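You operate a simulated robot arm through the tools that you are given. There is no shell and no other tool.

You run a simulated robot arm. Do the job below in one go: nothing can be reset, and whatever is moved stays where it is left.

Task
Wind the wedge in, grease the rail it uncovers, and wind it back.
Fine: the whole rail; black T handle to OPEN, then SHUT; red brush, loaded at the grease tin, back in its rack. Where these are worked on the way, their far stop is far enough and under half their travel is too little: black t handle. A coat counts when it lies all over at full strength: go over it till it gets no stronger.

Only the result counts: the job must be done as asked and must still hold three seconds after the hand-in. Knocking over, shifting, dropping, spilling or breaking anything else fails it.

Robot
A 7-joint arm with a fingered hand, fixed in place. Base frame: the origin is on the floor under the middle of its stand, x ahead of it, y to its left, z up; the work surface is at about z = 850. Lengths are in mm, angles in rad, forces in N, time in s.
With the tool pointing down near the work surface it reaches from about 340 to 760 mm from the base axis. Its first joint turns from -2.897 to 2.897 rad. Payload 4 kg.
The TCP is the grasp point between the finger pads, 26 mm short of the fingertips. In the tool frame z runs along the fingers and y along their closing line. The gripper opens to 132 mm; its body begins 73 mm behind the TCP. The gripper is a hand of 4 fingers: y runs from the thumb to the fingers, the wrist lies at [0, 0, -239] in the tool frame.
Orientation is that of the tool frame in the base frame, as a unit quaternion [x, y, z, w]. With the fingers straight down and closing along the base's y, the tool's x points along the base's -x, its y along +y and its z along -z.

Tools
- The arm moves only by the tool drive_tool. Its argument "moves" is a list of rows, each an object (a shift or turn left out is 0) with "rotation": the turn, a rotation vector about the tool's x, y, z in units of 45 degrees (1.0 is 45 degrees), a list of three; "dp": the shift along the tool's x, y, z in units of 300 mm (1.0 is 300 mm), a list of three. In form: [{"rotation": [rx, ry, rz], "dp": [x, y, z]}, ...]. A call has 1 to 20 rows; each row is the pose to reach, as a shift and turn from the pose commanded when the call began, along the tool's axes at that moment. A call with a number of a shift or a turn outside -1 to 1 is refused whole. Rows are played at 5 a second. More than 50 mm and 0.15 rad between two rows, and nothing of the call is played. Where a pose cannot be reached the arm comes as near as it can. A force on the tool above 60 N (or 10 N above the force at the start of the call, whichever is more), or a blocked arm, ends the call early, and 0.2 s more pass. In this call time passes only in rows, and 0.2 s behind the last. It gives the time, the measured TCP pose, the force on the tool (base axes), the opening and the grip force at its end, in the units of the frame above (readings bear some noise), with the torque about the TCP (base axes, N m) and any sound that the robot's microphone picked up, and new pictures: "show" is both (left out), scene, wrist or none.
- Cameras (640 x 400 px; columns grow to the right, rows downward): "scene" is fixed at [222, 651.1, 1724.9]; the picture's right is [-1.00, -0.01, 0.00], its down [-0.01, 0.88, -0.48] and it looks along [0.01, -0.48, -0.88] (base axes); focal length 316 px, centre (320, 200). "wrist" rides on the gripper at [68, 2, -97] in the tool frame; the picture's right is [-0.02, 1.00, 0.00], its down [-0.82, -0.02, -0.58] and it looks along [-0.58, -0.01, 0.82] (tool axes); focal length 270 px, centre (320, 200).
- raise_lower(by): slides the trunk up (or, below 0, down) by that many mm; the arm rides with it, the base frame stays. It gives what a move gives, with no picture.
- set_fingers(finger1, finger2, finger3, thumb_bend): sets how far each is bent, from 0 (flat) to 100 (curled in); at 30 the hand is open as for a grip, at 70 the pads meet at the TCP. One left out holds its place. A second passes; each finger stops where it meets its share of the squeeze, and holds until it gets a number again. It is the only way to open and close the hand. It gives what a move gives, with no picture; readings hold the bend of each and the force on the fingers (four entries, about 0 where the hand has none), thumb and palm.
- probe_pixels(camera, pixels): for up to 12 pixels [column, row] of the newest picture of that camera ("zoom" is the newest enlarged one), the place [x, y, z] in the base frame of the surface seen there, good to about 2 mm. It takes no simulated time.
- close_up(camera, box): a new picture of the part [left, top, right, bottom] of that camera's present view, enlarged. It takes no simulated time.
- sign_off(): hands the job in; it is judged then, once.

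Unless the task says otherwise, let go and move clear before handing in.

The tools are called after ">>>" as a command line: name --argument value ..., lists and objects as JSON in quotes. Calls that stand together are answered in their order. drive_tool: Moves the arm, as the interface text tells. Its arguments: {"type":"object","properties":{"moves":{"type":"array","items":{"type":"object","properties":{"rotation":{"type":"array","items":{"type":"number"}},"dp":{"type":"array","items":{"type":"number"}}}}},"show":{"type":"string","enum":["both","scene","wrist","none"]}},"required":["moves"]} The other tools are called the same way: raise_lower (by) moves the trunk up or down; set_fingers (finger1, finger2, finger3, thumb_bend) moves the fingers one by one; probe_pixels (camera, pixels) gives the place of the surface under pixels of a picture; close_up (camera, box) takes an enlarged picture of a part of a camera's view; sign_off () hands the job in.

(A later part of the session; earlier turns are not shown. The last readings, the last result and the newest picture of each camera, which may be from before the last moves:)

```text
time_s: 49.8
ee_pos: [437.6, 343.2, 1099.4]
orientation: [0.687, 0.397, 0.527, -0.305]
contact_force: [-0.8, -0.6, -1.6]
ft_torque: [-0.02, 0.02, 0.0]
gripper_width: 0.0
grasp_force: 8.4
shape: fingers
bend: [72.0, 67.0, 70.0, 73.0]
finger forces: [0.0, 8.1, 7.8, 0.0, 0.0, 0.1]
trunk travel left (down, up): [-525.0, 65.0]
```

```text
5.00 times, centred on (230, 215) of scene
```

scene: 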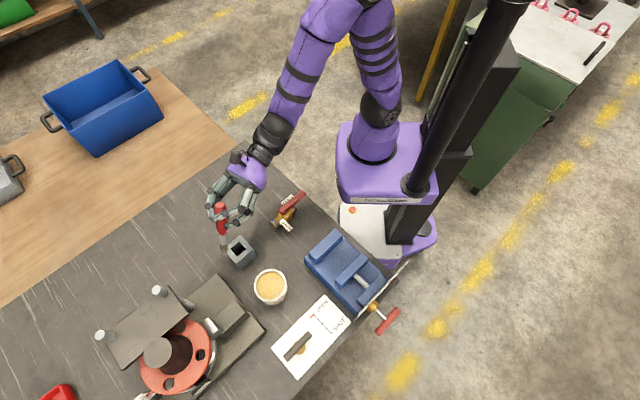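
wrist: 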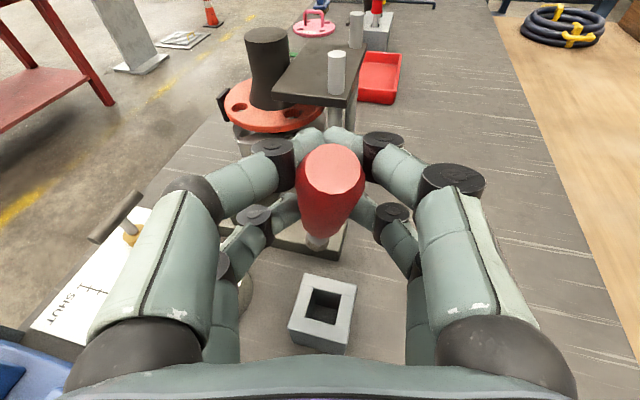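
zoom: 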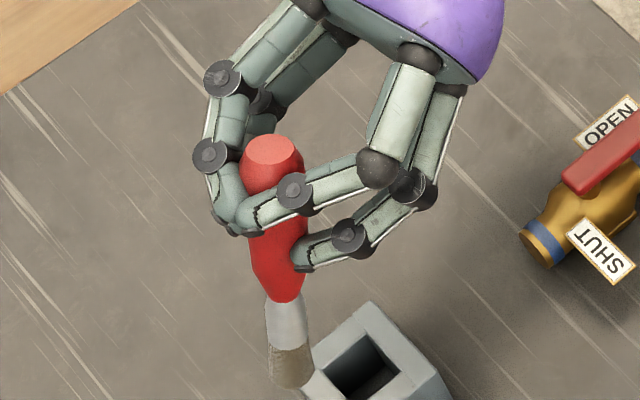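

The brush is about 137 mm long and now leans 22° with its tip forward. The upper pair closed in front of the handle because my tilt put it deeper in the hand. I'll return it to the rack upright and re-grip level, so first I'll pitch it vertical over the slot.

>>> drive_tool --moves '[{"dp": [0.0033, -0.0017, 0.0123], "rotation": [-0.006, -0.12, -0.023]}, {"dp": [0.0066, -0.0034, 0.0247], "rotation": [-0.0125, -0.24, -0.046]}, {"dp": [0.0099, -0.0051, 0.037], "rotation": [-0.019, -0.36, -0.069]}, {"dp": [0.0132, -0.0068, 0.0493], "rotation": [-0.025, -0.48, -0.092]}]' --show "both"

>>> close_up --camera "scene" --box '[205, 185, 275, 275]'

>>> close_up --camera "wrist" --box '[220, 100, 420, 300]'

```text
time_s: 50.8
ee_pos: [443.6, 359.2, 1099.5]
orientation: [0.762, 0.466, 0.403, -0.198]
contact_force: [-0.1, 0.1, 0.1]
ft_torque: [0.0, 0.04, 0.02]
gripper_width: 0.0
grasp_force: 7.1
shape: fingers
bend: [72.0, 67.0, 70.0, 73.0]
finger forces: [0.0, 8.1, 7.9, 0.0, 0.0, 0.1]
trunk travel left (down, up): [-525.0, 65.0]
```

scene: 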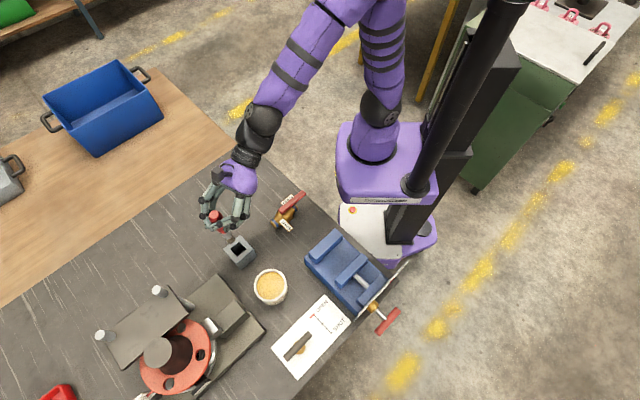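
wrist: 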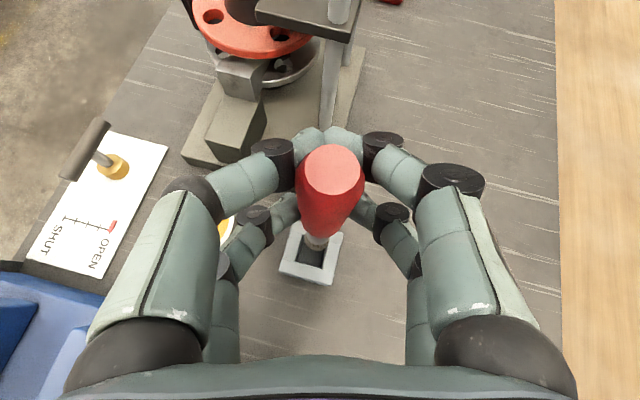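

```text
4.44 times, centred on (240, 230) of scene
```

zoom: 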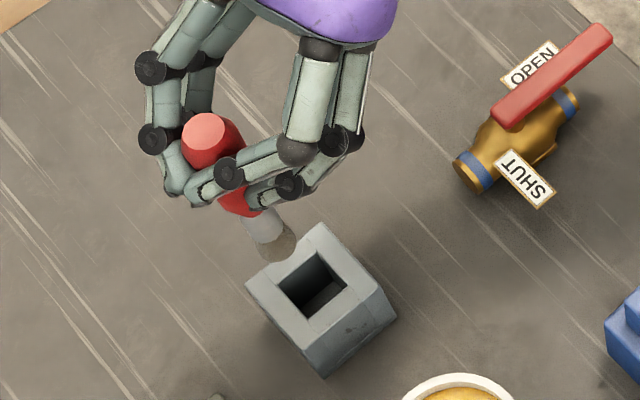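

```text
2.00 times, centred on (320, 200) of wrist
```

zoom: 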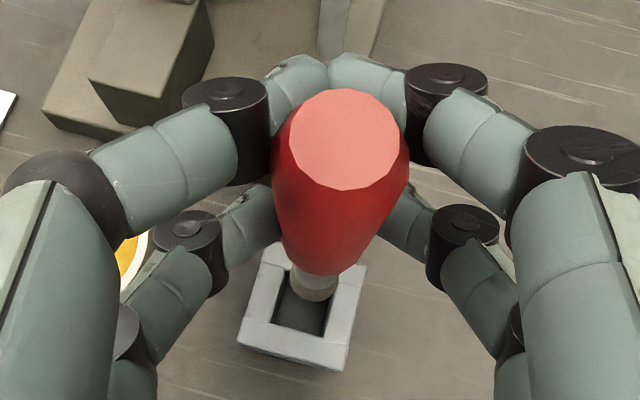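

The brush hangs close to upright above the slot. I'll probe its top, ferrule and tip, and the slot corners, to check that it's vertical and centred.

>>> close_up --camera "scene" --box '[205, 185, 275, 275]'

>>> probe_pixels --camera "zoom" --pixels '[[205, 130], [190, 130], [222, 130], [235, 200], [262, 228], [270, 245], [290, 240], [280, 258], [320, 252], [278, 290], [310, 318], [348, 283]]'

```text
4.44 times, centred on (240, 230) of scene
```

zoom: 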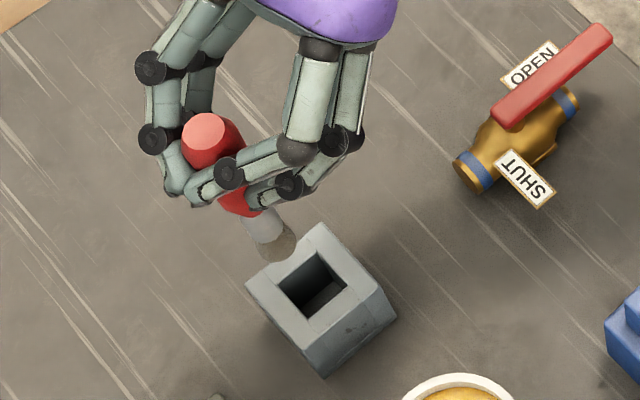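

```text
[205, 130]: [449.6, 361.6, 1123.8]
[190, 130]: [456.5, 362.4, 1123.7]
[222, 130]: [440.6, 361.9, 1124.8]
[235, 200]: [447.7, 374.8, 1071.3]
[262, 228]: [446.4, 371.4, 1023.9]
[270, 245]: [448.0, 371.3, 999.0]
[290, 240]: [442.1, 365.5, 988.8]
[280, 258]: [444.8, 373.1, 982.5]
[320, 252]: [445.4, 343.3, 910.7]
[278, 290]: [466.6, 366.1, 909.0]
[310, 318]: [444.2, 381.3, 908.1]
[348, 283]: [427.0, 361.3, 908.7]
```

The brush is upright within about 2°, with its tip at about (450,366.5) against a slot centre near (446.5,363). I'll lower 60 mm with a small correction and look again.

>>> drive_tool --moves '[{"dp": [-0.084, -0.0093, 0.054]}, {"dp": [-0.1677, -0.0186, 0.108]}]' --show "both"

>>> close_up --camera "scene" --box '[205, 195, 275, 275]'

>>> close_up --camera "wrist" --box '[240, 120, 400, 280]'

```text
time_s: 51.4
ee_pos: [439.9, 357.2, 1038.5]
orientation: [0.762, 0.467, 0.403, -0.199]
contact_force: [0.0, -1.4, -0.1]
ft_torque: [-0.02, 0.0, 0.0]
gripper_width: 0.0
grasp_force: 7.5
shape: fingers
bend: [72.0, 67.0, 70.0, 73.0]
finger forces: [0.0, 8.0, 7.6, 0.0, 0.0, 0.0]
trunk travel left (down, up): [-525.0, 65.0]
```

scene: 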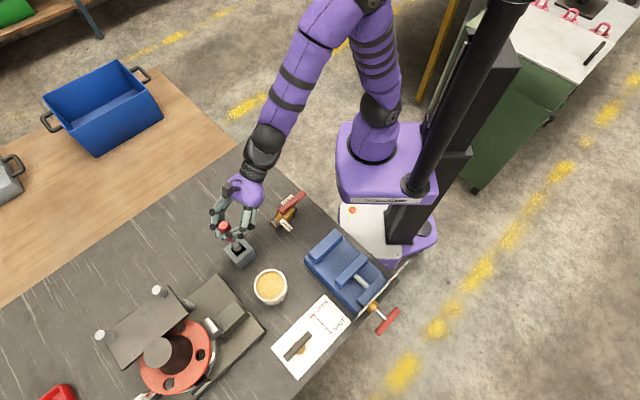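
wrist: 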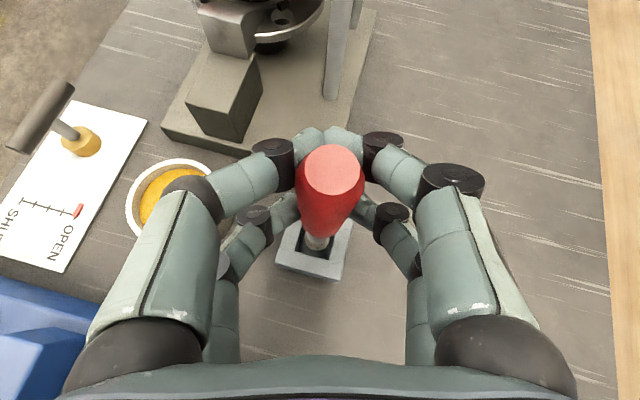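

```text
5.00 times, centred on (240, 235) of scene
```

zoom: 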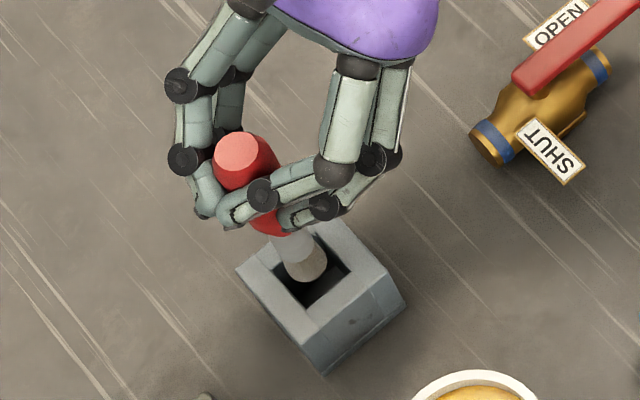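

```text
2.50 times, centred on (320, 200) of wrist
```

zoom: 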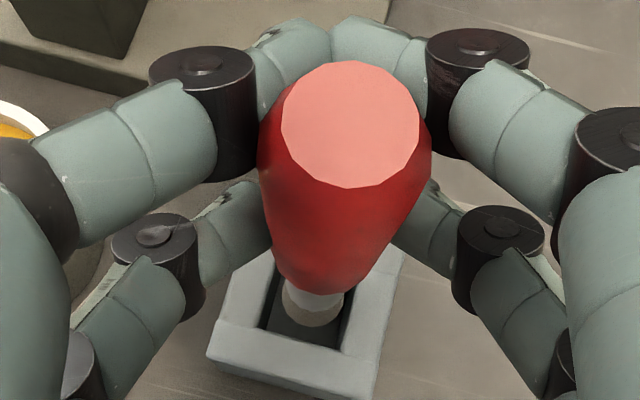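

The tip is right over the slot opening (scene zoom (305,268)). I'll lower it in with small steps.

>>> drive_tool --moves '[{"dp": [-0.027, -0.0025, 0.02]}, {"dp": [-0.053, -0.005, 0.04]}, {"dp": [-0.08, -0.0074, 0.0596]}, {"dp": [-0.106, -0.0098, 0.079]}, {"dp": [-0.133, -0.0123, 0.0992]}]' --show "both"

>>> close_up --camera "scene" --box '[205, 205, 275, 275]'

```text
time_s: 52.6
ee_pos: [440.6, 356.7, 990.3]
orientation: [0.762, 0.466, 0.404, -0.2]
contact_force: [-0.2, -0.1, -1.0]
ft_torque: [0.0, -0.01, 0.0]
gripper_width: 0.0
grasp_force: 8.3
shape: fingers
bend: [72.0, 67.0, 70.0, 73.0]
finger forces: [0.0, 8.1, 7.6, 0.0, 0.0, 0.0]
trunk travel left (down, up): [-525.0, 65.0]
```

scene: 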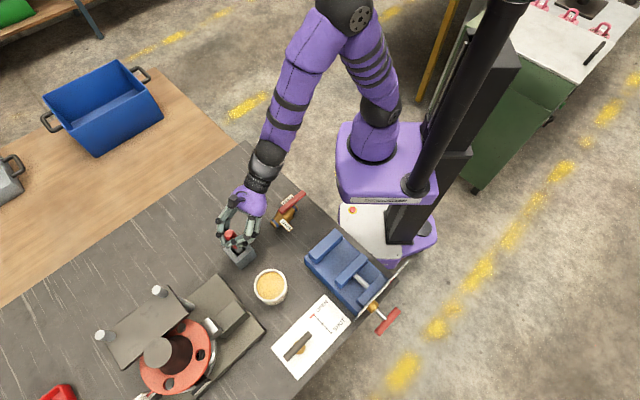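
wrist: 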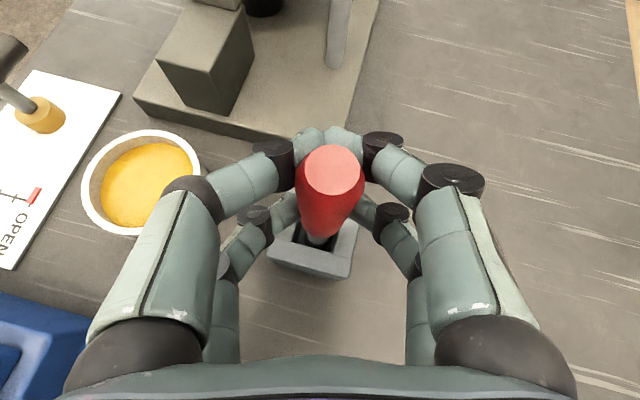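

```text
5.71 times, centred on (240, 240) of scene
```

zoom: 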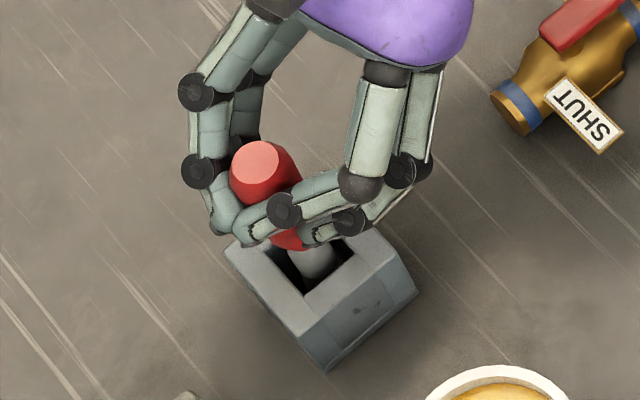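

The brush is nearly seated (top about 6 mm above its rest height). I'll lower the last few millimetres and let go, so the slot holds it for a better grip.

>>> drive_tool --moves '[{"dp": [-0.0067, -0.0006, 0.005]}, {"dp": [-0.0133, -0.0012, 0.0099]}]' --show "none"

>>> set_fingers --finger1 62 --finger2 60 --finger3 60 --thumb_bend 62

>>> set_fingers --finger1 30 --finger2 30 --finger3 30 --thumb_bend 30

>>> close_up --camera "wrist" --box '[180, 60, 460, 300]'

>>> close_up --camera "scene" --box '[205, 205, 275, 275]'

```text
time_s: 53.2
ee_pos: [440.7, 357.1, 985.2]
orientation: [0.762, 0.466, 0.404, -0.2]
contact_force: [-0.4, 0.8, -0.6]
ft_torque: [0.02, -0.01, -0.02]
gripper_width: 0.0
grasp_force: 7.9
shape: fingers
bend: [72.0, 67.0, 70.0, 73.0]
finger forces: [0.0, 8.1, 7.6, 0.0, 0.1, 0.0]
trunk travel left (down, up): [-525.0, 65.0]
```

```text
time_s: 54.2
ee_pos: [438.7, 357.4, 985.4]
orientation: [0.762, 0.466, 0.404, -0.198]
contact_force: [0.0, -0.2, 0.1]
ft_torque: [0.01, 0.01, -0.01]
gripper_width: 25.5
grasp_force: 0.1
shape: fingers
bend: [62.0, 60.0, 60.0, 62.0]
finger forces: [0.1, 0.0, 0.0, 0.0, 0.1, 0.0]
trunk travel left (down, up): [-525.0, 65.0]
```

```text
time_s: 55.2
ee_pos: [440.6, 357.1, 985.1]
orientation: [0.761, 0.466, 0.404, -0.199]
contact_force: [0.5, 0.6, 0.3]
ft_torque: [0.0, 0.0, -0.03]
gripper_width: 132.3
grasp_force: 0.0
shape: fingers
bend: [30.0, 30.0, 30.0, 30.0]
finger forces: [0.0, 0.0, 0.0, 0.1, 0.0, 0.0]
trunk travel left (down, up): [-525.0, 65.0]
```

```text
1.67 times, centred on (320, 180) of wrist
```

zoom: 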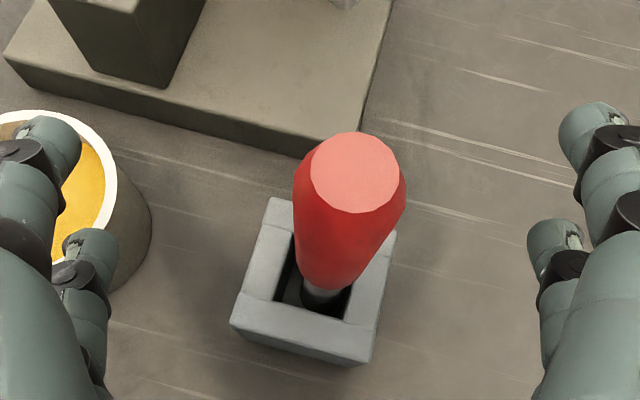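

```text
5.71 times, centred on (240, 240) of scene
```

zoom: 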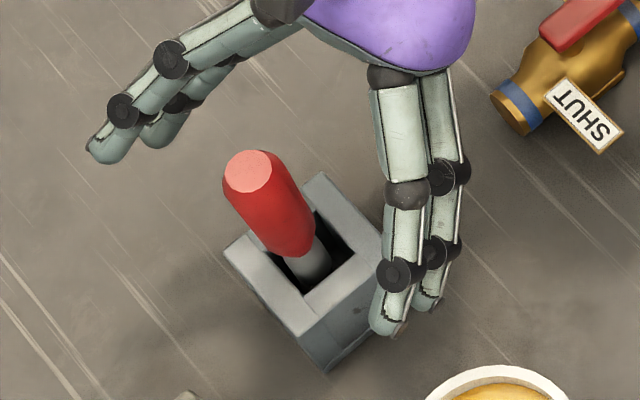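

The brush is back in its rack, leaning a little. I'll probe its new position before re-gripping level.

>>> probe_pixels --camera "zoom" --pixels '[[247, 170], [228, 172], [268, 168], [262, 215], [285, 235], [305, 262], [312, 275], [290, 200]]'

>>> probe_pixels --camera "wrist" --pixels '[[333, 165], [322, 220], [302, 200], [352, 200], [323, 237]]'

```text
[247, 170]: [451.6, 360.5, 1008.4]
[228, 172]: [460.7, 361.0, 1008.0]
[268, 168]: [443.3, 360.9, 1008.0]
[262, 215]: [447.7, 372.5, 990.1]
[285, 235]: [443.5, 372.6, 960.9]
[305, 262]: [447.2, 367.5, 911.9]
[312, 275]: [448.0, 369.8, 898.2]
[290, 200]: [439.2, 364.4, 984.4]
```

```text
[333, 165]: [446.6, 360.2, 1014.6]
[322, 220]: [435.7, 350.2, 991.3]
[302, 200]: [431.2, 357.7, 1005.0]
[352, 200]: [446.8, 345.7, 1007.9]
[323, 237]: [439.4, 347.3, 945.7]
```

The brush axis at grip height is about (450,363), nearly upright. With the hand open around it, I'll rotate in place to an almost level hand at heading 78°.

>>> drive_tool --moves '[{"dp": [-0.007, 0.006, -0.001], "rotation": [0.066, 0.126, -0.007]}, {"dp": [-0.014, 0.012, -0.002], "rotation": [0.132, 0.252, -0.014]}, {"dp": [-0.021, 0.018, -0.003], "rotation": [0.199, 0.379, -0.021]}, {"dp": [-0.028, 0.024, -0.004], "rotation": [0.265, 0.505, -0.029]}, {"dp": [-0.035, 0.03, -0.005], "rotation": [0.331, 0.631, -0.036]}, {"dp": [-0.0416, 0.0355, -0.006], "rotation": [0.397, 0.757, -0.043]}]' --show "both"

>>> close_up --camera "wrist" --box '[180, 60, 460, 300]'

>>> close_up --camera "scene" --box '[205, 195, 295, 275]'

```text
time_s: 56.6
ee_pos: [445.5, 343.5, 977.2]
orientation: [0.564, 0.456, 0.536, -0.433]
contact_force: [0.3, 0.7, -1.1]
ft_torque: [-0.01, 0.04, -0.04]
gripper_width: 132.3
grasp_force: 0.0
shape: fingers
bend: [30.0, 30.0, 30.0, 30.0]
finger forces: [0.0, 0.0, 0.0, 0.0, 0.1, 0.1]
trunk travel left (down, up): [-525.0, 65.0]
```

scene: 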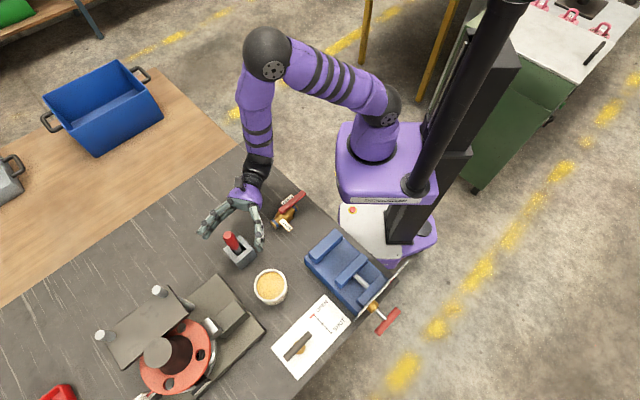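
wrist: 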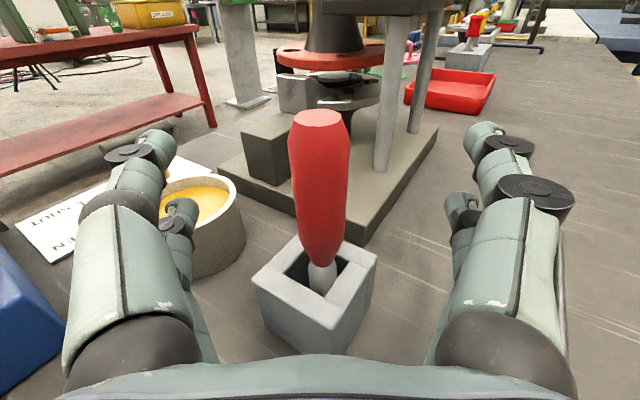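

```text
1.67 times, centred on (320, 180) of wrist
```

zoom: 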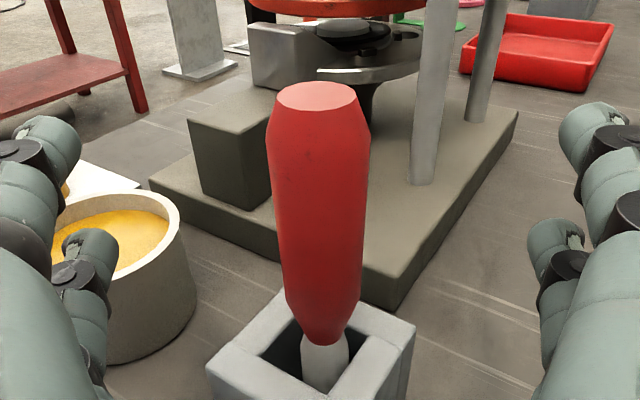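

```text
5.00 times, centred on (250, 235) of scene
```

zoom: 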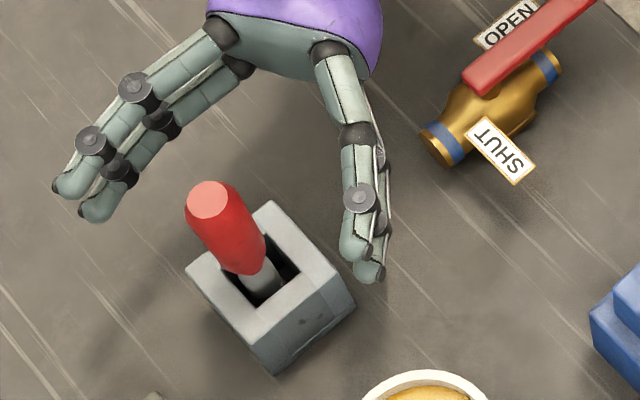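

The hand is level and the handle is centred at column 320. I'll close to 60, then straight to 75 on all fingers.

>>> set_fingers --finger1 60 --finger2 60 --finger3 60 --thumb_bend 60

>>> set_fingers --finger1 72 --finger2 72 --finger3 72 --thumb_bend 72

>>> close_up --camera "wrist" --box '[180, 60, 460, 300]'

>>> close_up --camera "scene" --box '[205, 195, 275, 275]'

```text
time_s: 57.6
ee_pos: [445.5, 344.4, 976.4]
orientation: [0.563, 0.456, 0.536, -0.434]
contact_force: [0.3, 0.1, 0.2]
ft_torque: [0.01, 0.01, -0.05]
gripper_width: 32.9
grasp_force: 0.1
shape: fingers
bend: [60.0, 60.0, 60.0, 60.0]
finger forces: [0.1, 0.0, 0.1, 0.0, 0.0, 0.0]
trunk travel left (down, up): [-525.0, 65.0]
```

```text
time_s: 58.6
ee_pos: [446.2, 343.5, 977.0]
orientation: [0.564, 0.456, 0.536, -0.433]
contact_force: [-0.1, -0.3, -0.2]
ft_torque: [-0.03, 0.0, -0.04]
gripper_width: 16.8
grasp_force: 13.5
shape: fingers
bend: [67.0, 67.0, 67.0, 68.0]
finger forces: [6.5, 6.6, 6.4, 0.0, 7.6, 0.0]
trunk travel left (down, up): [-525.0, 65.0]
```

```text
1.67 times, centred on (320, 180) of wrist
```

zoom: 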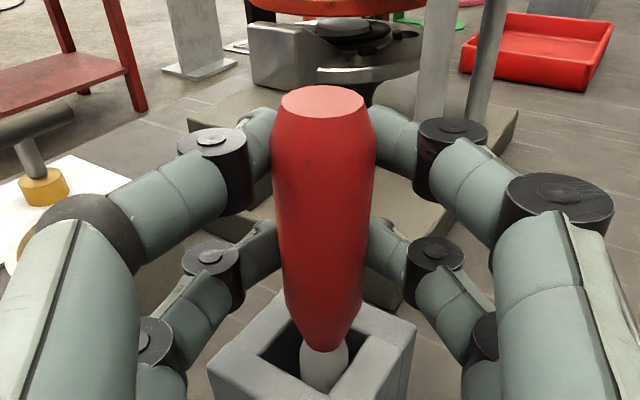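

```text
5.00 times, centred on (240, 235) of scene
```

zoom: 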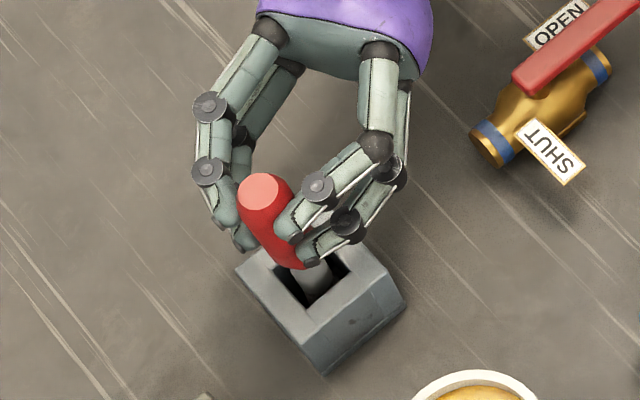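

This grip is symmetric: all fingers at 67 with about 6.5 N each and the handle upright. I'll firm it slightly to 75 and check it stays even.

>>> set_fingers --finger1 75 --finger2 75 --finger3 75 --thumb_bend 75

>>> close_up --camera "wrist" --box '[180, 60, 460, 300]'

```text
time_s: 59.6
ee_pos: [445.2, 343.9, 977.0]
orientation: [0.563, 0.456, 0.535, -0.434]
contact_force: [-1.2, -0.2, 0.5]
ft_torque: [-0.01, 0.0, -0.01]
gripper_width: 16.4
grasp_force: 17.0
shape: fingers
bend: [66.0, 66.0, 69.0, 68.0]
finger forces: [7.7, 7.7, 7.7, 0.1, 10.4, 0.1]
trunk travel left (down, up): [-525.0, 65.0]
```

```text
1.67 times, centred on (320, 180) of wrist
```

zoom: 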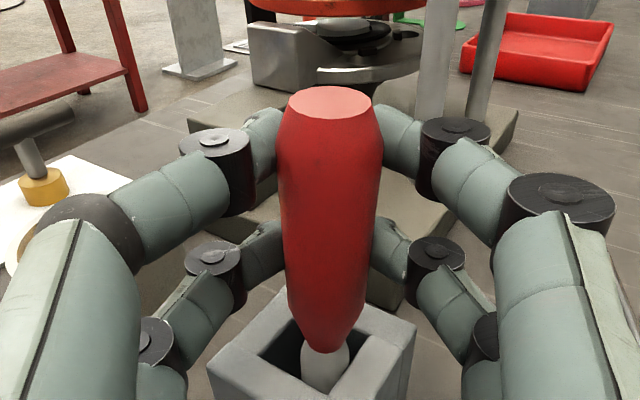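

The fingers cap at about 7.7 N each while the thumb pushes harder, so I'll ease the thumb to 72 for balance and then lift.

>>> set_fingers --thumb_bend 72

>>> drive_tool --moves '[{"dp": [0.0167, 0, 0]}, {"dp": [0.0333, 0, 0]}, {"dp": [0.05, 0, 0]}, {"dp": [0.0667, 0, 0]}, {"dp": [0.0833, 0, 0]}, {"dp": [0.1, 0, 0]}]' --show "wrist"

>>> close_up --camera "scene" --box '[205, 195, 275, 275]'

```text
time_s: 60.6
ee_pos: [446.0, 344.2, 976.3]
orientation: [0.563, 0.456, 0.535, -0.434]
contact_force: [0.4, 0.8, 1.0]
ft_torque: [0.03, -0.02, 0.01]
gripper_width: 16.5
grasp_force: 13.6
shape: fingers
bend: [67.0, 67.0, 69.0, 68.0]
finger forces: [6.7, 6.8, 7.9, 0.1, 7.2, 0.0]
trunk travel left (down, up): [-525.0, 65.0]
```

```text
time_s: 62.0
ee_pos: [446.4, 345.4, 1007.2]
orientation: [0.563, 0.456, 0.535, -0.434]
contact_force: [-0.5, -0.7, 0.1]
ft_torque: [0.0, -0.01, -0.01]
gripper_width: 16.5
grasp_force: 13.8
shape: fingers
bend: [67.0, 67.0, 69.0, 68.0]
finger forces: [6.7, 6.8, 7.5, 0.0, 7.4, 0.0]
trunk travel left (down, up): [-525.0, 65.0]
```

wrist: 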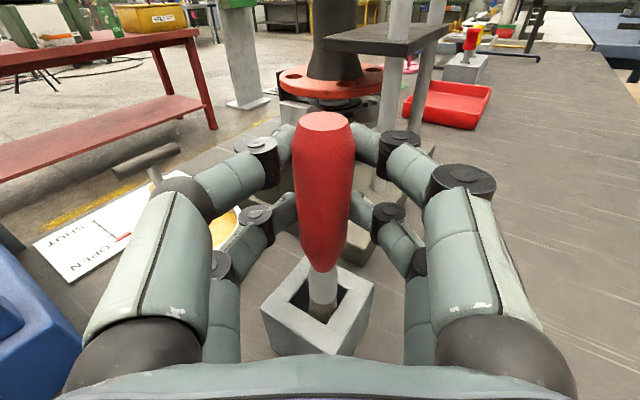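

```text
5.00 times, centred on (240, 235) of scene
```

zoom: 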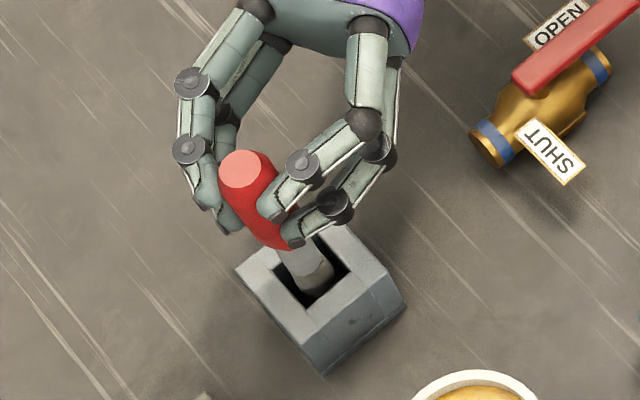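

The forces haven't changed and the brush is rising evenly. I'll lift clear of the rack slowly.

>>> drive_tool --moves '[{"dp": [0.02, 0, 0]}, {"dp": [0.04, 0, 0]}, {"dp": [0.06, 0, 0]}, {"dp": [0.08, 0, 0]}, {"dp": [0.1, 0, 0]}, {"dp": [0.12, 0, 0]}, {"dp": [0.14, 0, 0]}, {"dp": [0.16, 0, 0]}, {"dp": [0.18, 0, 0]}, {"dp": [0.2, 0, 0]}]' --show "both"

>>> close_up --camera "scene" --box '[205, 185, 275, 265]'

```text
time_s: 64.2
ee_pos: [445.9, 349.0, 1066.0]
orientation: [0.563, 0.457, 0.535, -0.434]
contact_force: [0.3, -0.8, -0.6]
ft_torque: [-0.01, -0.03, 0.02]
gripper_width: 16.7
grasp_force: 13.9
shape: fingers
bend: [67.0, 67.0, 69.0, 68.0]
finger forces: [6.8, 6.8, 7.3, 0.1, 7.3, 0.0]
trunk travel left (down, up): [-525.0, 65.0]
```

scene: 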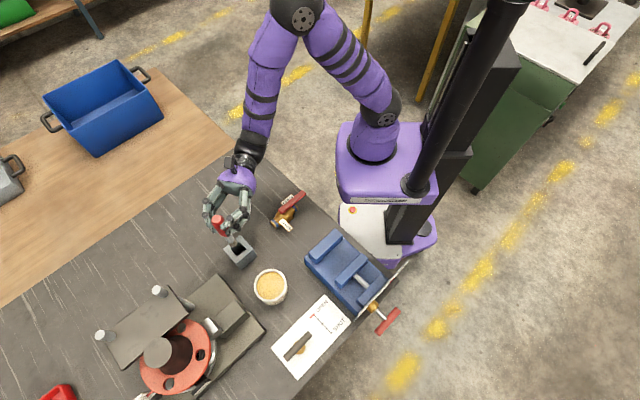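
wrist: 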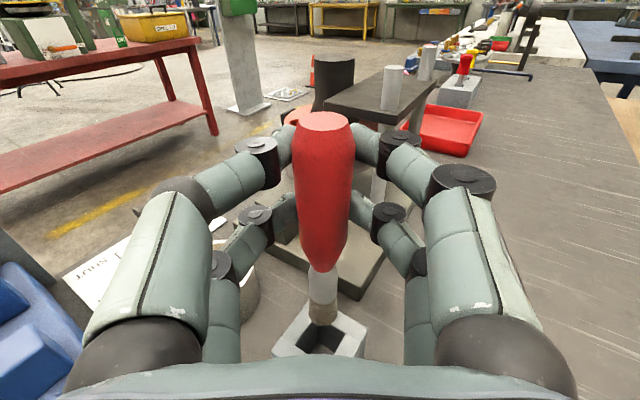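

```text
5.00 times, centred on (240, 225) of scene
```

zoom: 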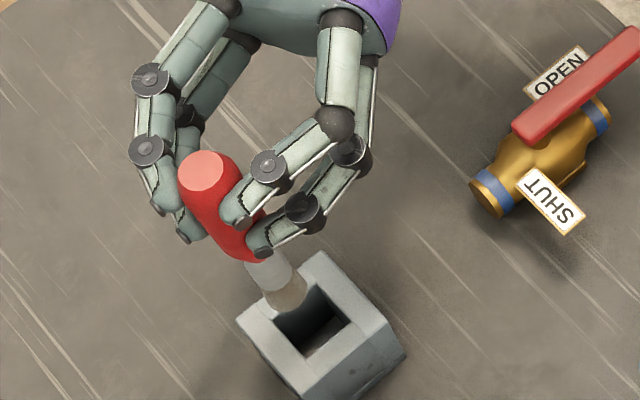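

This time the brush left the slot and stayed upright, with the forces unchanged. I'll probe its top and tip to know exactly where the bristles are relative to the hand.

>>> close_up --camera "scene" --box '[220, 205, 260, 250]'

>>> probe_pixels --camera "scene" --pixels '[[217, 215], [213, 220], [221, 214], [224, 228], [229, 235], [233, 241], [231, 243], [236, 239]]'

>>> close_up --camera "wrist" --box '[270, 230, 380, 360]'

```text
8.89 times, centred on (240, 228) of scene
```

zoom: 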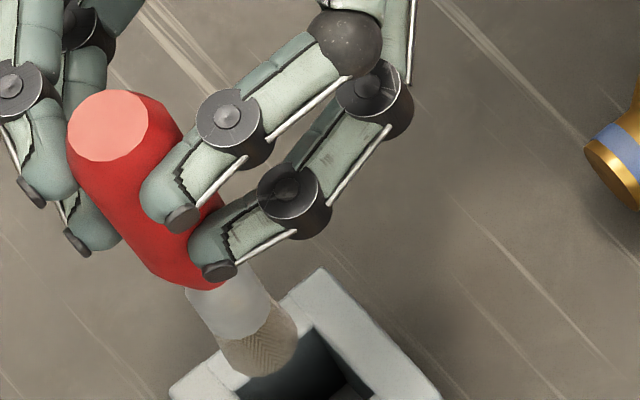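

```text
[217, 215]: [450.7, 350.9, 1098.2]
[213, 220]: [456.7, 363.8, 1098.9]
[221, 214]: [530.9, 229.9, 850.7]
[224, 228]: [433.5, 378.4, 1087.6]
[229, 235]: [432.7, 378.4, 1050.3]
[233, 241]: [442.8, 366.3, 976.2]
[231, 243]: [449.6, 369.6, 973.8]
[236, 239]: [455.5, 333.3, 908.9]
```

```text
3.08 times, centred on (325, 295) of wrist
```

zoom: 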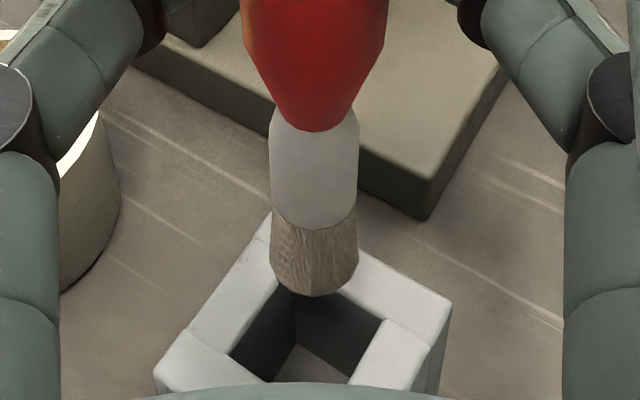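

>>> probe_pixels --camera "zoom" --pixels '[[313, 290], [276, 265], [352, 265], [313, 260], [313, 225], [313, 180], [275, 180], [352, 180], [313, 110], [313, 140]]'

>>> close_up --camera "scene" --box '[220, 205, 260, 250]'

>>> probe_pixels --camera "zoom" --pixels '[[108, 125], [75, 125], [142, 125], [262, 320], [260, 355], [225, 355], [292, 340], [250, 372], [275, 368]]'

```text
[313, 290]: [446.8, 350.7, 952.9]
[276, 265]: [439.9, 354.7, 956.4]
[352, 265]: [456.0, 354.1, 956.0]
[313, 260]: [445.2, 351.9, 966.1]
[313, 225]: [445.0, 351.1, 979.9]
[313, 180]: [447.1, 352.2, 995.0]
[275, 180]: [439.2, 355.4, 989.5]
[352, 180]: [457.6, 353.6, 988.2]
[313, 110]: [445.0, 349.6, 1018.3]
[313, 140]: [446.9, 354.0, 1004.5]
```

```text
8.89 times, centred on (240, 228) of scene
```

zoom: 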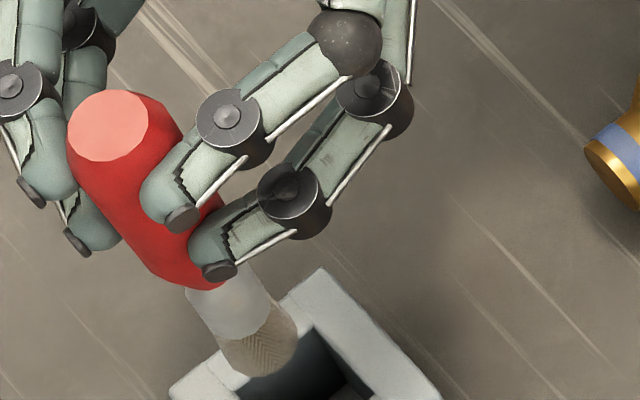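

```text
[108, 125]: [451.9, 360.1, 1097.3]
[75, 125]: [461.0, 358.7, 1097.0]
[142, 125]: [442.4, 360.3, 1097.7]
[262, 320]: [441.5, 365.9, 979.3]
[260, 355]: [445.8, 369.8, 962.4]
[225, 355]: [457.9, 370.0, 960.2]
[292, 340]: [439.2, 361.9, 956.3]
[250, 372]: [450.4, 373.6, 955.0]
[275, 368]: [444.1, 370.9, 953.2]
```

The bristle tip is at about (448,362,952), so with this orientation the tip is TCP + (2, 13, -114). I'll probe the tin's rim and grease surface exactly before moving there.

>>> close_up --camera "scene" --box '[245, 260, 295, 310]'

>>> probe_pixels --camera "zoom" --pixels '[[192, 170], [325, 50], [448, 160], [320, 285], [320, 160], [320, 90], [240, 170], [400, 160], [320, 245], [205, 200], [440, 190]]'

```text
8.00 times, centred on (270, 285) of scene
```

zoom: 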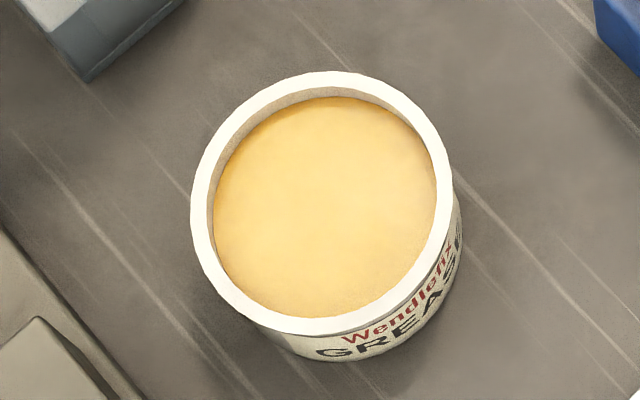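

```text
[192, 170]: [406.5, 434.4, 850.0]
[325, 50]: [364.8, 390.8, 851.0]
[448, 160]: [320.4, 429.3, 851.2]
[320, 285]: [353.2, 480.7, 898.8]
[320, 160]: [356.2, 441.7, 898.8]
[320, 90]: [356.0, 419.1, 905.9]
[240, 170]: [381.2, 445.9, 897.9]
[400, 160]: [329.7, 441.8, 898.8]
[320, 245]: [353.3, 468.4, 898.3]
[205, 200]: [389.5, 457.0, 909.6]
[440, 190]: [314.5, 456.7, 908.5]
```

The rim is at z≈909, the grease surface at z≈898.5, and the tin centre at about (352,457). I'll carry the brush over the tin at the present height.

>>> drive_tool --moves '[{"dp": [0.0021, -0.063, 0.0406]}, {"dp": [0.0042, -0.1261, 0.0812]}, {"dp": [0.0063, -0.1891, 0.1218]}, {"dp": [0.0085, -0.2522, 0.1625]}, {"dp": [0.0106, -0.3152, 0.2031]}, {"dp": [0.0127, -0.3783, 0.2437]}]' --show "both"

>>> close_up --camera "scene" --box '[225, 220, 305, 310]'

```text
time_s: 65.6
ee_pos: [350.3, 442.9, 1066.7]
orientation: [0.563, 0.457, 0.535, -0.433]
contact_force: [-0.2, -0.6, -0.9]
ft_torque: [-0.05, 0.0, -0.02]
gripper_width: 16.6
grasp_force: 14.0
shape: fingers
bend: [67.0, 67.0, 69.0, 68.0]
finger forces: [6.5, 6.8, 7.4, 0.0, 7.0, 0.0]
trunk travel left (down, up): [-525.0, 65.0]
```

scene: 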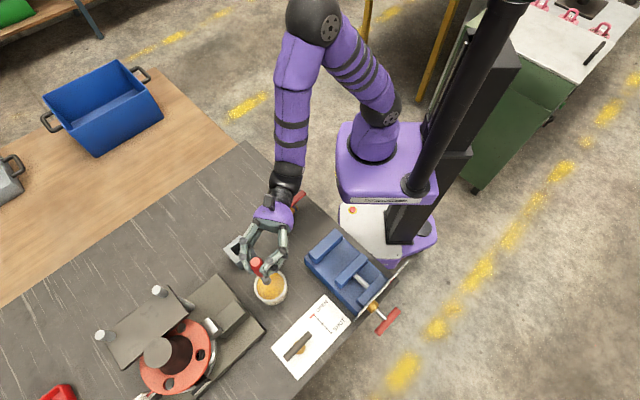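
wrist: 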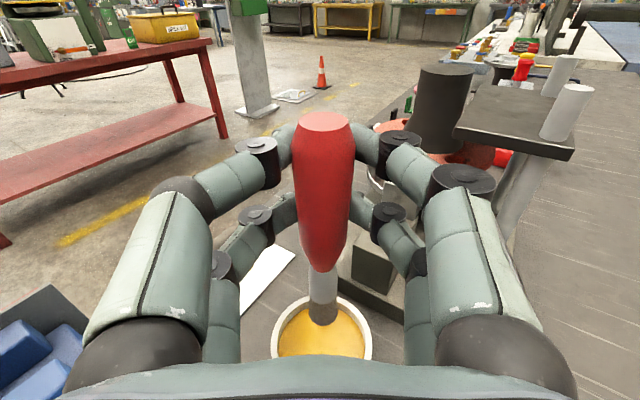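

```text
4.44 times, centred on (265, 265) of scene
```

zoom: 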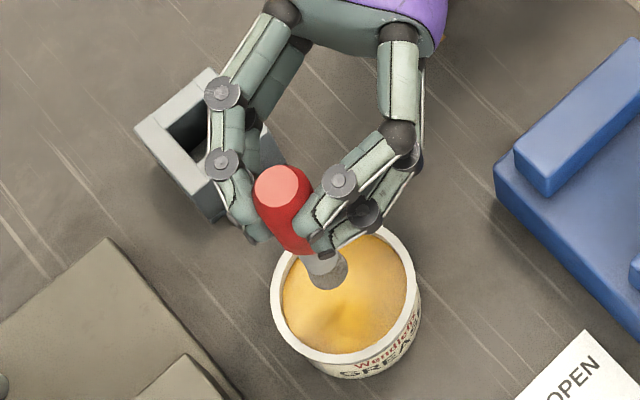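

The bristles are over the grease, inside the rim. I'll lower them about 10 mm into the grease.

>>> drive_tool --moves '[{"dp": [-0.035, 0, 0.0024]}, {"dp": [-0.07, -0.0003, 0.0048]}, {"dp": [-0.105, -0.0004, 0.0071]}, {"dp": [-0.14, -0.0005, 0.0095]}, {"dp": [-0.175, -0.0006, 0.0119]}, {"dp": [-0.21, -0.0007, 0.0143]}]' --show "both"

>>> close_up --camera "scene" --box '[235, 240, 305, 310]'

>>> close_up --camera "wrist" --box '[250, 220, 400, 370]'

```text
time_s: 67.0
ee_pos: [351.0, 442.8, 1000.8]
orientation: [0.565, 0.456, 0.534, -0.432]
contact_force: [0.2, 0.8, 0.5]
ft_torque: [0.0, 0.01, 0.02]
gripper_width: 0.0
grasp_force: 0.1
shape: fingers
bend: [71.0, 71.0, 72.0, 71.0]
finger forces: [0.1, 0.0, 0.0, 0.0, 0.0, 0.1]
trunk travel left (down, up): [-525.0, 65.0]
```

scene: 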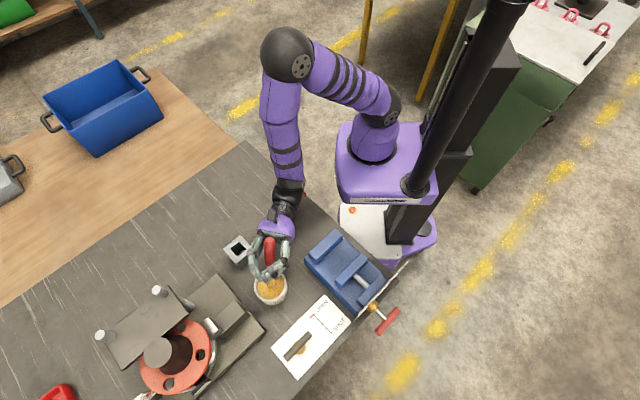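
wrist: 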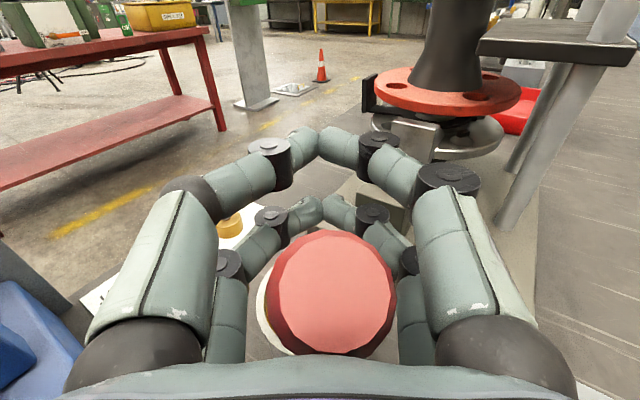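

```text
5.71 times, centred on (270, 275) of scene
```

zoom: 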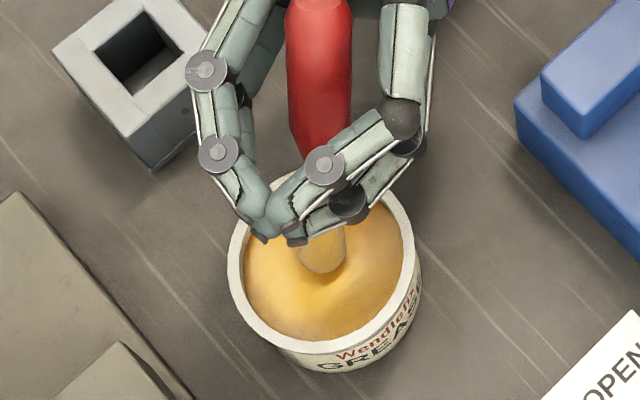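

```text
2.67 times, centred on (325, 295) of wrist
```

zoom: 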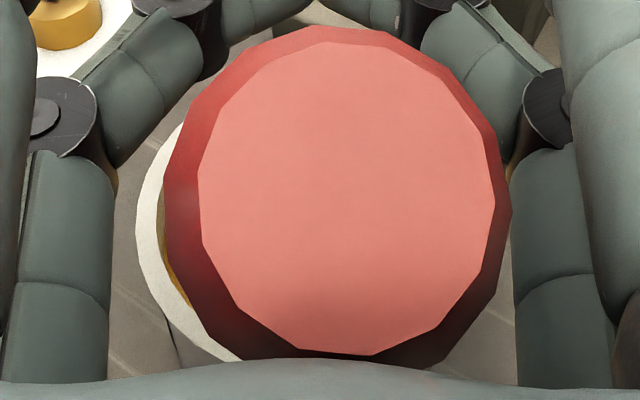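

The grip slipped as the bristles met the grease: all finger forces are zero and the handle now leans back toward the palm, inside the closed fingers. I won't move the arm until I've measured how the brush is resting.

>>> close_up --camera "scene" --box '[240, 225, 300, 300]'

>>> probe_pixels --camera "scene" --pixels '[[269, 240], [269, 248], [270, 258], [271, 263], [271, 283], [270, 286], [262, 279], [270, 278], [275, 237], [264, 240], [279, 256], [252, 268]]'

>>> probe_pixels --camera "wrist" --pixels '[[330, 245], [330, 290], [330, 340], [290, 300], [375, 300], [320, 130], [310, 205]]'

```text
5.33 times, centred on (270, 262) of scene
```

zoom: 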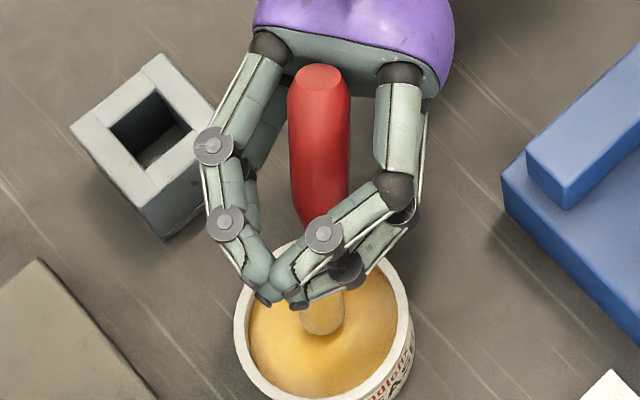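

```text
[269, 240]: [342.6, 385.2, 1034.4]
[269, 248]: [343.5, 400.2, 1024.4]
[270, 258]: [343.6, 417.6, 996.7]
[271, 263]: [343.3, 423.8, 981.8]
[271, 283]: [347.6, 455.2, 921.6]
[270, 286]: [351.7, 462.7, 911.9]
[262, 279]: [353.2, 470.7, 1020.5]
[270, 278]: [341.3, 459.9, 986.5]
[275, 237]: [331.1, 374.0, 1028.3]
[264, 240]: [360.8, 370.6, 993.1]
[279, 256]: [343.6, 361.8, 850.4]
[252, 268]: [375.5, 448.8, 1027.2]
```

```text
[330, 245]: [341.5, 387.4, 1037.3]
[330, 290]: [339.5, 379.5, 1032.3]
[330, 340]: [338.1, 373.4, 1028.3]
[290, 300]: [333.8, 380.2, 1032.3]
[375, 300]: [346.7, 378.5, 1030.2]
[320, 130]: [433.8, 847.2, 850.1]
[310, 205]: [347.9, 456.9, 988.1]
```

The brush now leans back 33° against the palm with its bristles at the grease, caged by the closed fingers. I'll look closely at the bristle end to see what it rests on.

>>> close_up --camera "scene" --box '[255, 265, 290, 300]'

>>> close_up --camera "scene" --box '[250, 225, 290, 260]'

```text
11.43 times, centred on (272, 282) of scene
```

zoom: 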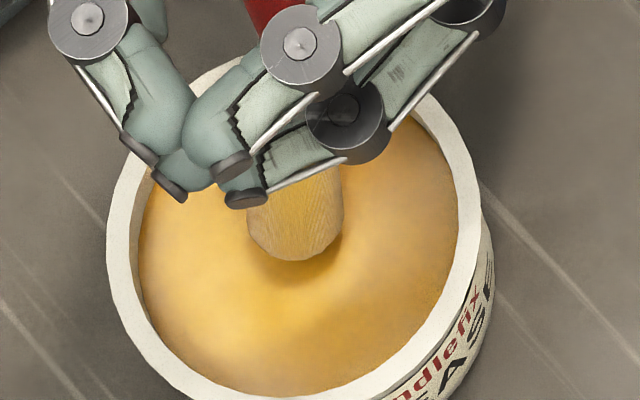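

```text
11.43 times, centred on (270, 242) of scene
```

zoom: 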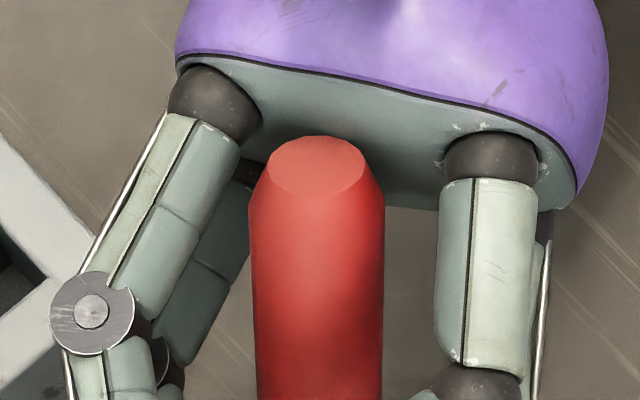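

The bristles are now yellow with grease and stand on the grease surface while the handle leans on the palm. My recovery plan is to ease the brush upright with the palm inside the closed fingers, let it lean forward on the upper finger pair, then pinch it with the lower pair. First I'll move gently forward.

>>> drive_tool --moves '[{"dp": [0.0012, -0.0012, 0.022]}, {"dp": [0.0023, -0.0025, 0.044]}, {"dp": [0.0035, -0.0037, 0.066]}, {"dp": [0.0046, -0.005, 0.088]}, {"dp": [0.0058, -0.0062, 0.11]}, {"dp": [0.0069, -0.0075, 0.132]}, {"dp": [0.0081, -0.0087, 0.154]}, {"dp": [0.0092, -0.01, 0.1753]}]' --show "both"

>>> close_up --camera "scene" --box '[235, 235, 305, 310]'

```text
time_s: 68.8
ee_pos: [357.8, 496.8, 1003.5]
orientation: [0.564, 0.455, 0.536, -0.433]
contact_force: [-0.1, -0.3, -0.2]
ft_torque: [0.0, 0.0, 0.01]
gripper_width: 0.0
grasp_force: 0.0
shape: fingers
bend: [71.0, 71.0, 72.0, 71.0]
finger forces: [0.0, 0.0, 0.1, 0.1, 0.0, 0.0]
trunk travel left (down, up): [-525.0, 65.0]
```

scene: 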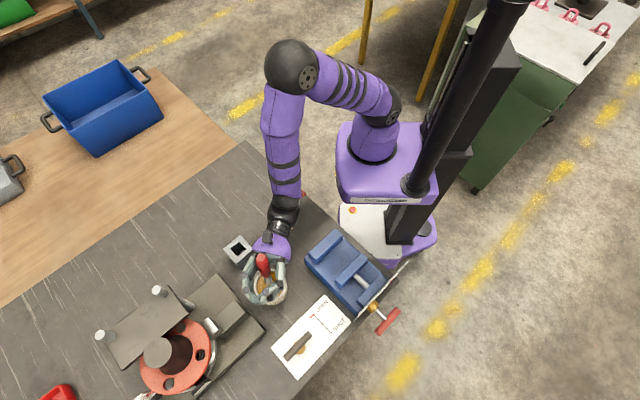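
wrist: 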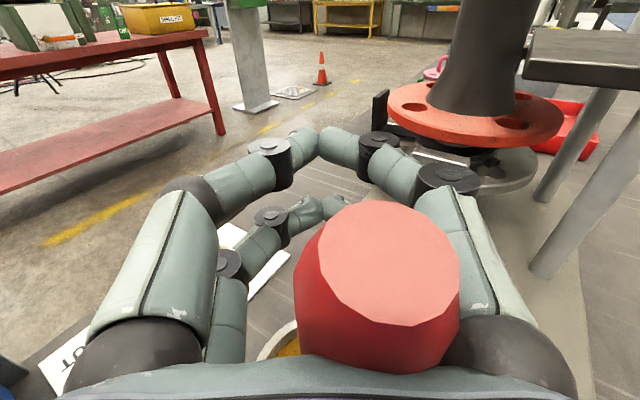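

```text
5.33 times, centred on (270, 272) of scene
```

zoom: 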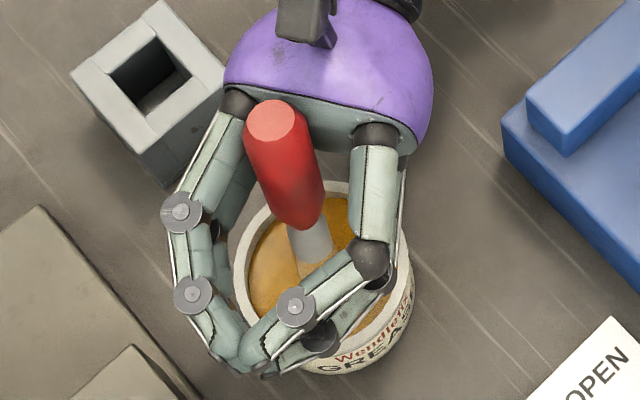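

The brush came more upright, leaning against the palm and slightly toward the right finger. I'll measure it again.

>>> probe_pixels --camera "zoom" --pixels '[[272, 122], [252, 125], [295, 118], [285, 180], [300, 215], [310, 245], [312, 262], [300, 285], [325, 280], [180, 210], [370, 255], [240, 355]]'

>>> close_up --camera "scene" --box '[250, 245, 290, 300]'

```text
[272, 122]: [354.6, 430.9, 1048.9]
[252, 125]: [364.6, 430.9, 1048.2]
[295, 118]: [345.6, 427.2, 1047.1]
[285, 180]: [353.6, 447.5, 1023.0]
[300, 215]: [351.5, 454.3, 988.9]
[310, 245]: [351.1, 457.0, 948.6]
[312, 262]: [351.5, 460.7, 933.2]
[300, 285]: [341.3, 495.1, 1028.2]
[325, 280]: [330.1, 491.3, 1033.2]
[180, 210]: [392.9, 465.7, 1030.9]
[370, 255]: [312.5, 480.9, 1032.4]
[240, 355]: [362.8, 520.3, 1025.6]
```

```text
7.27 times, centred on (270, 272) of scene
```

zoom: 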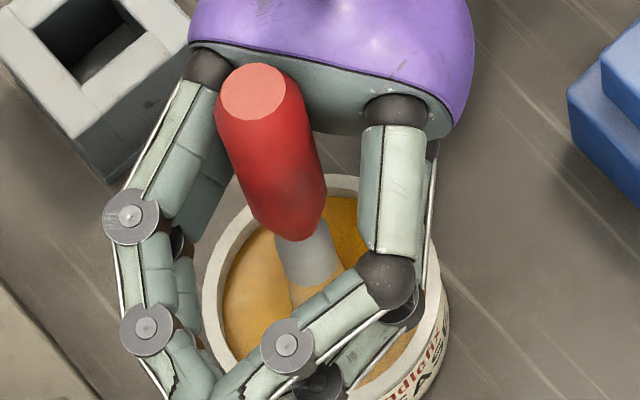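

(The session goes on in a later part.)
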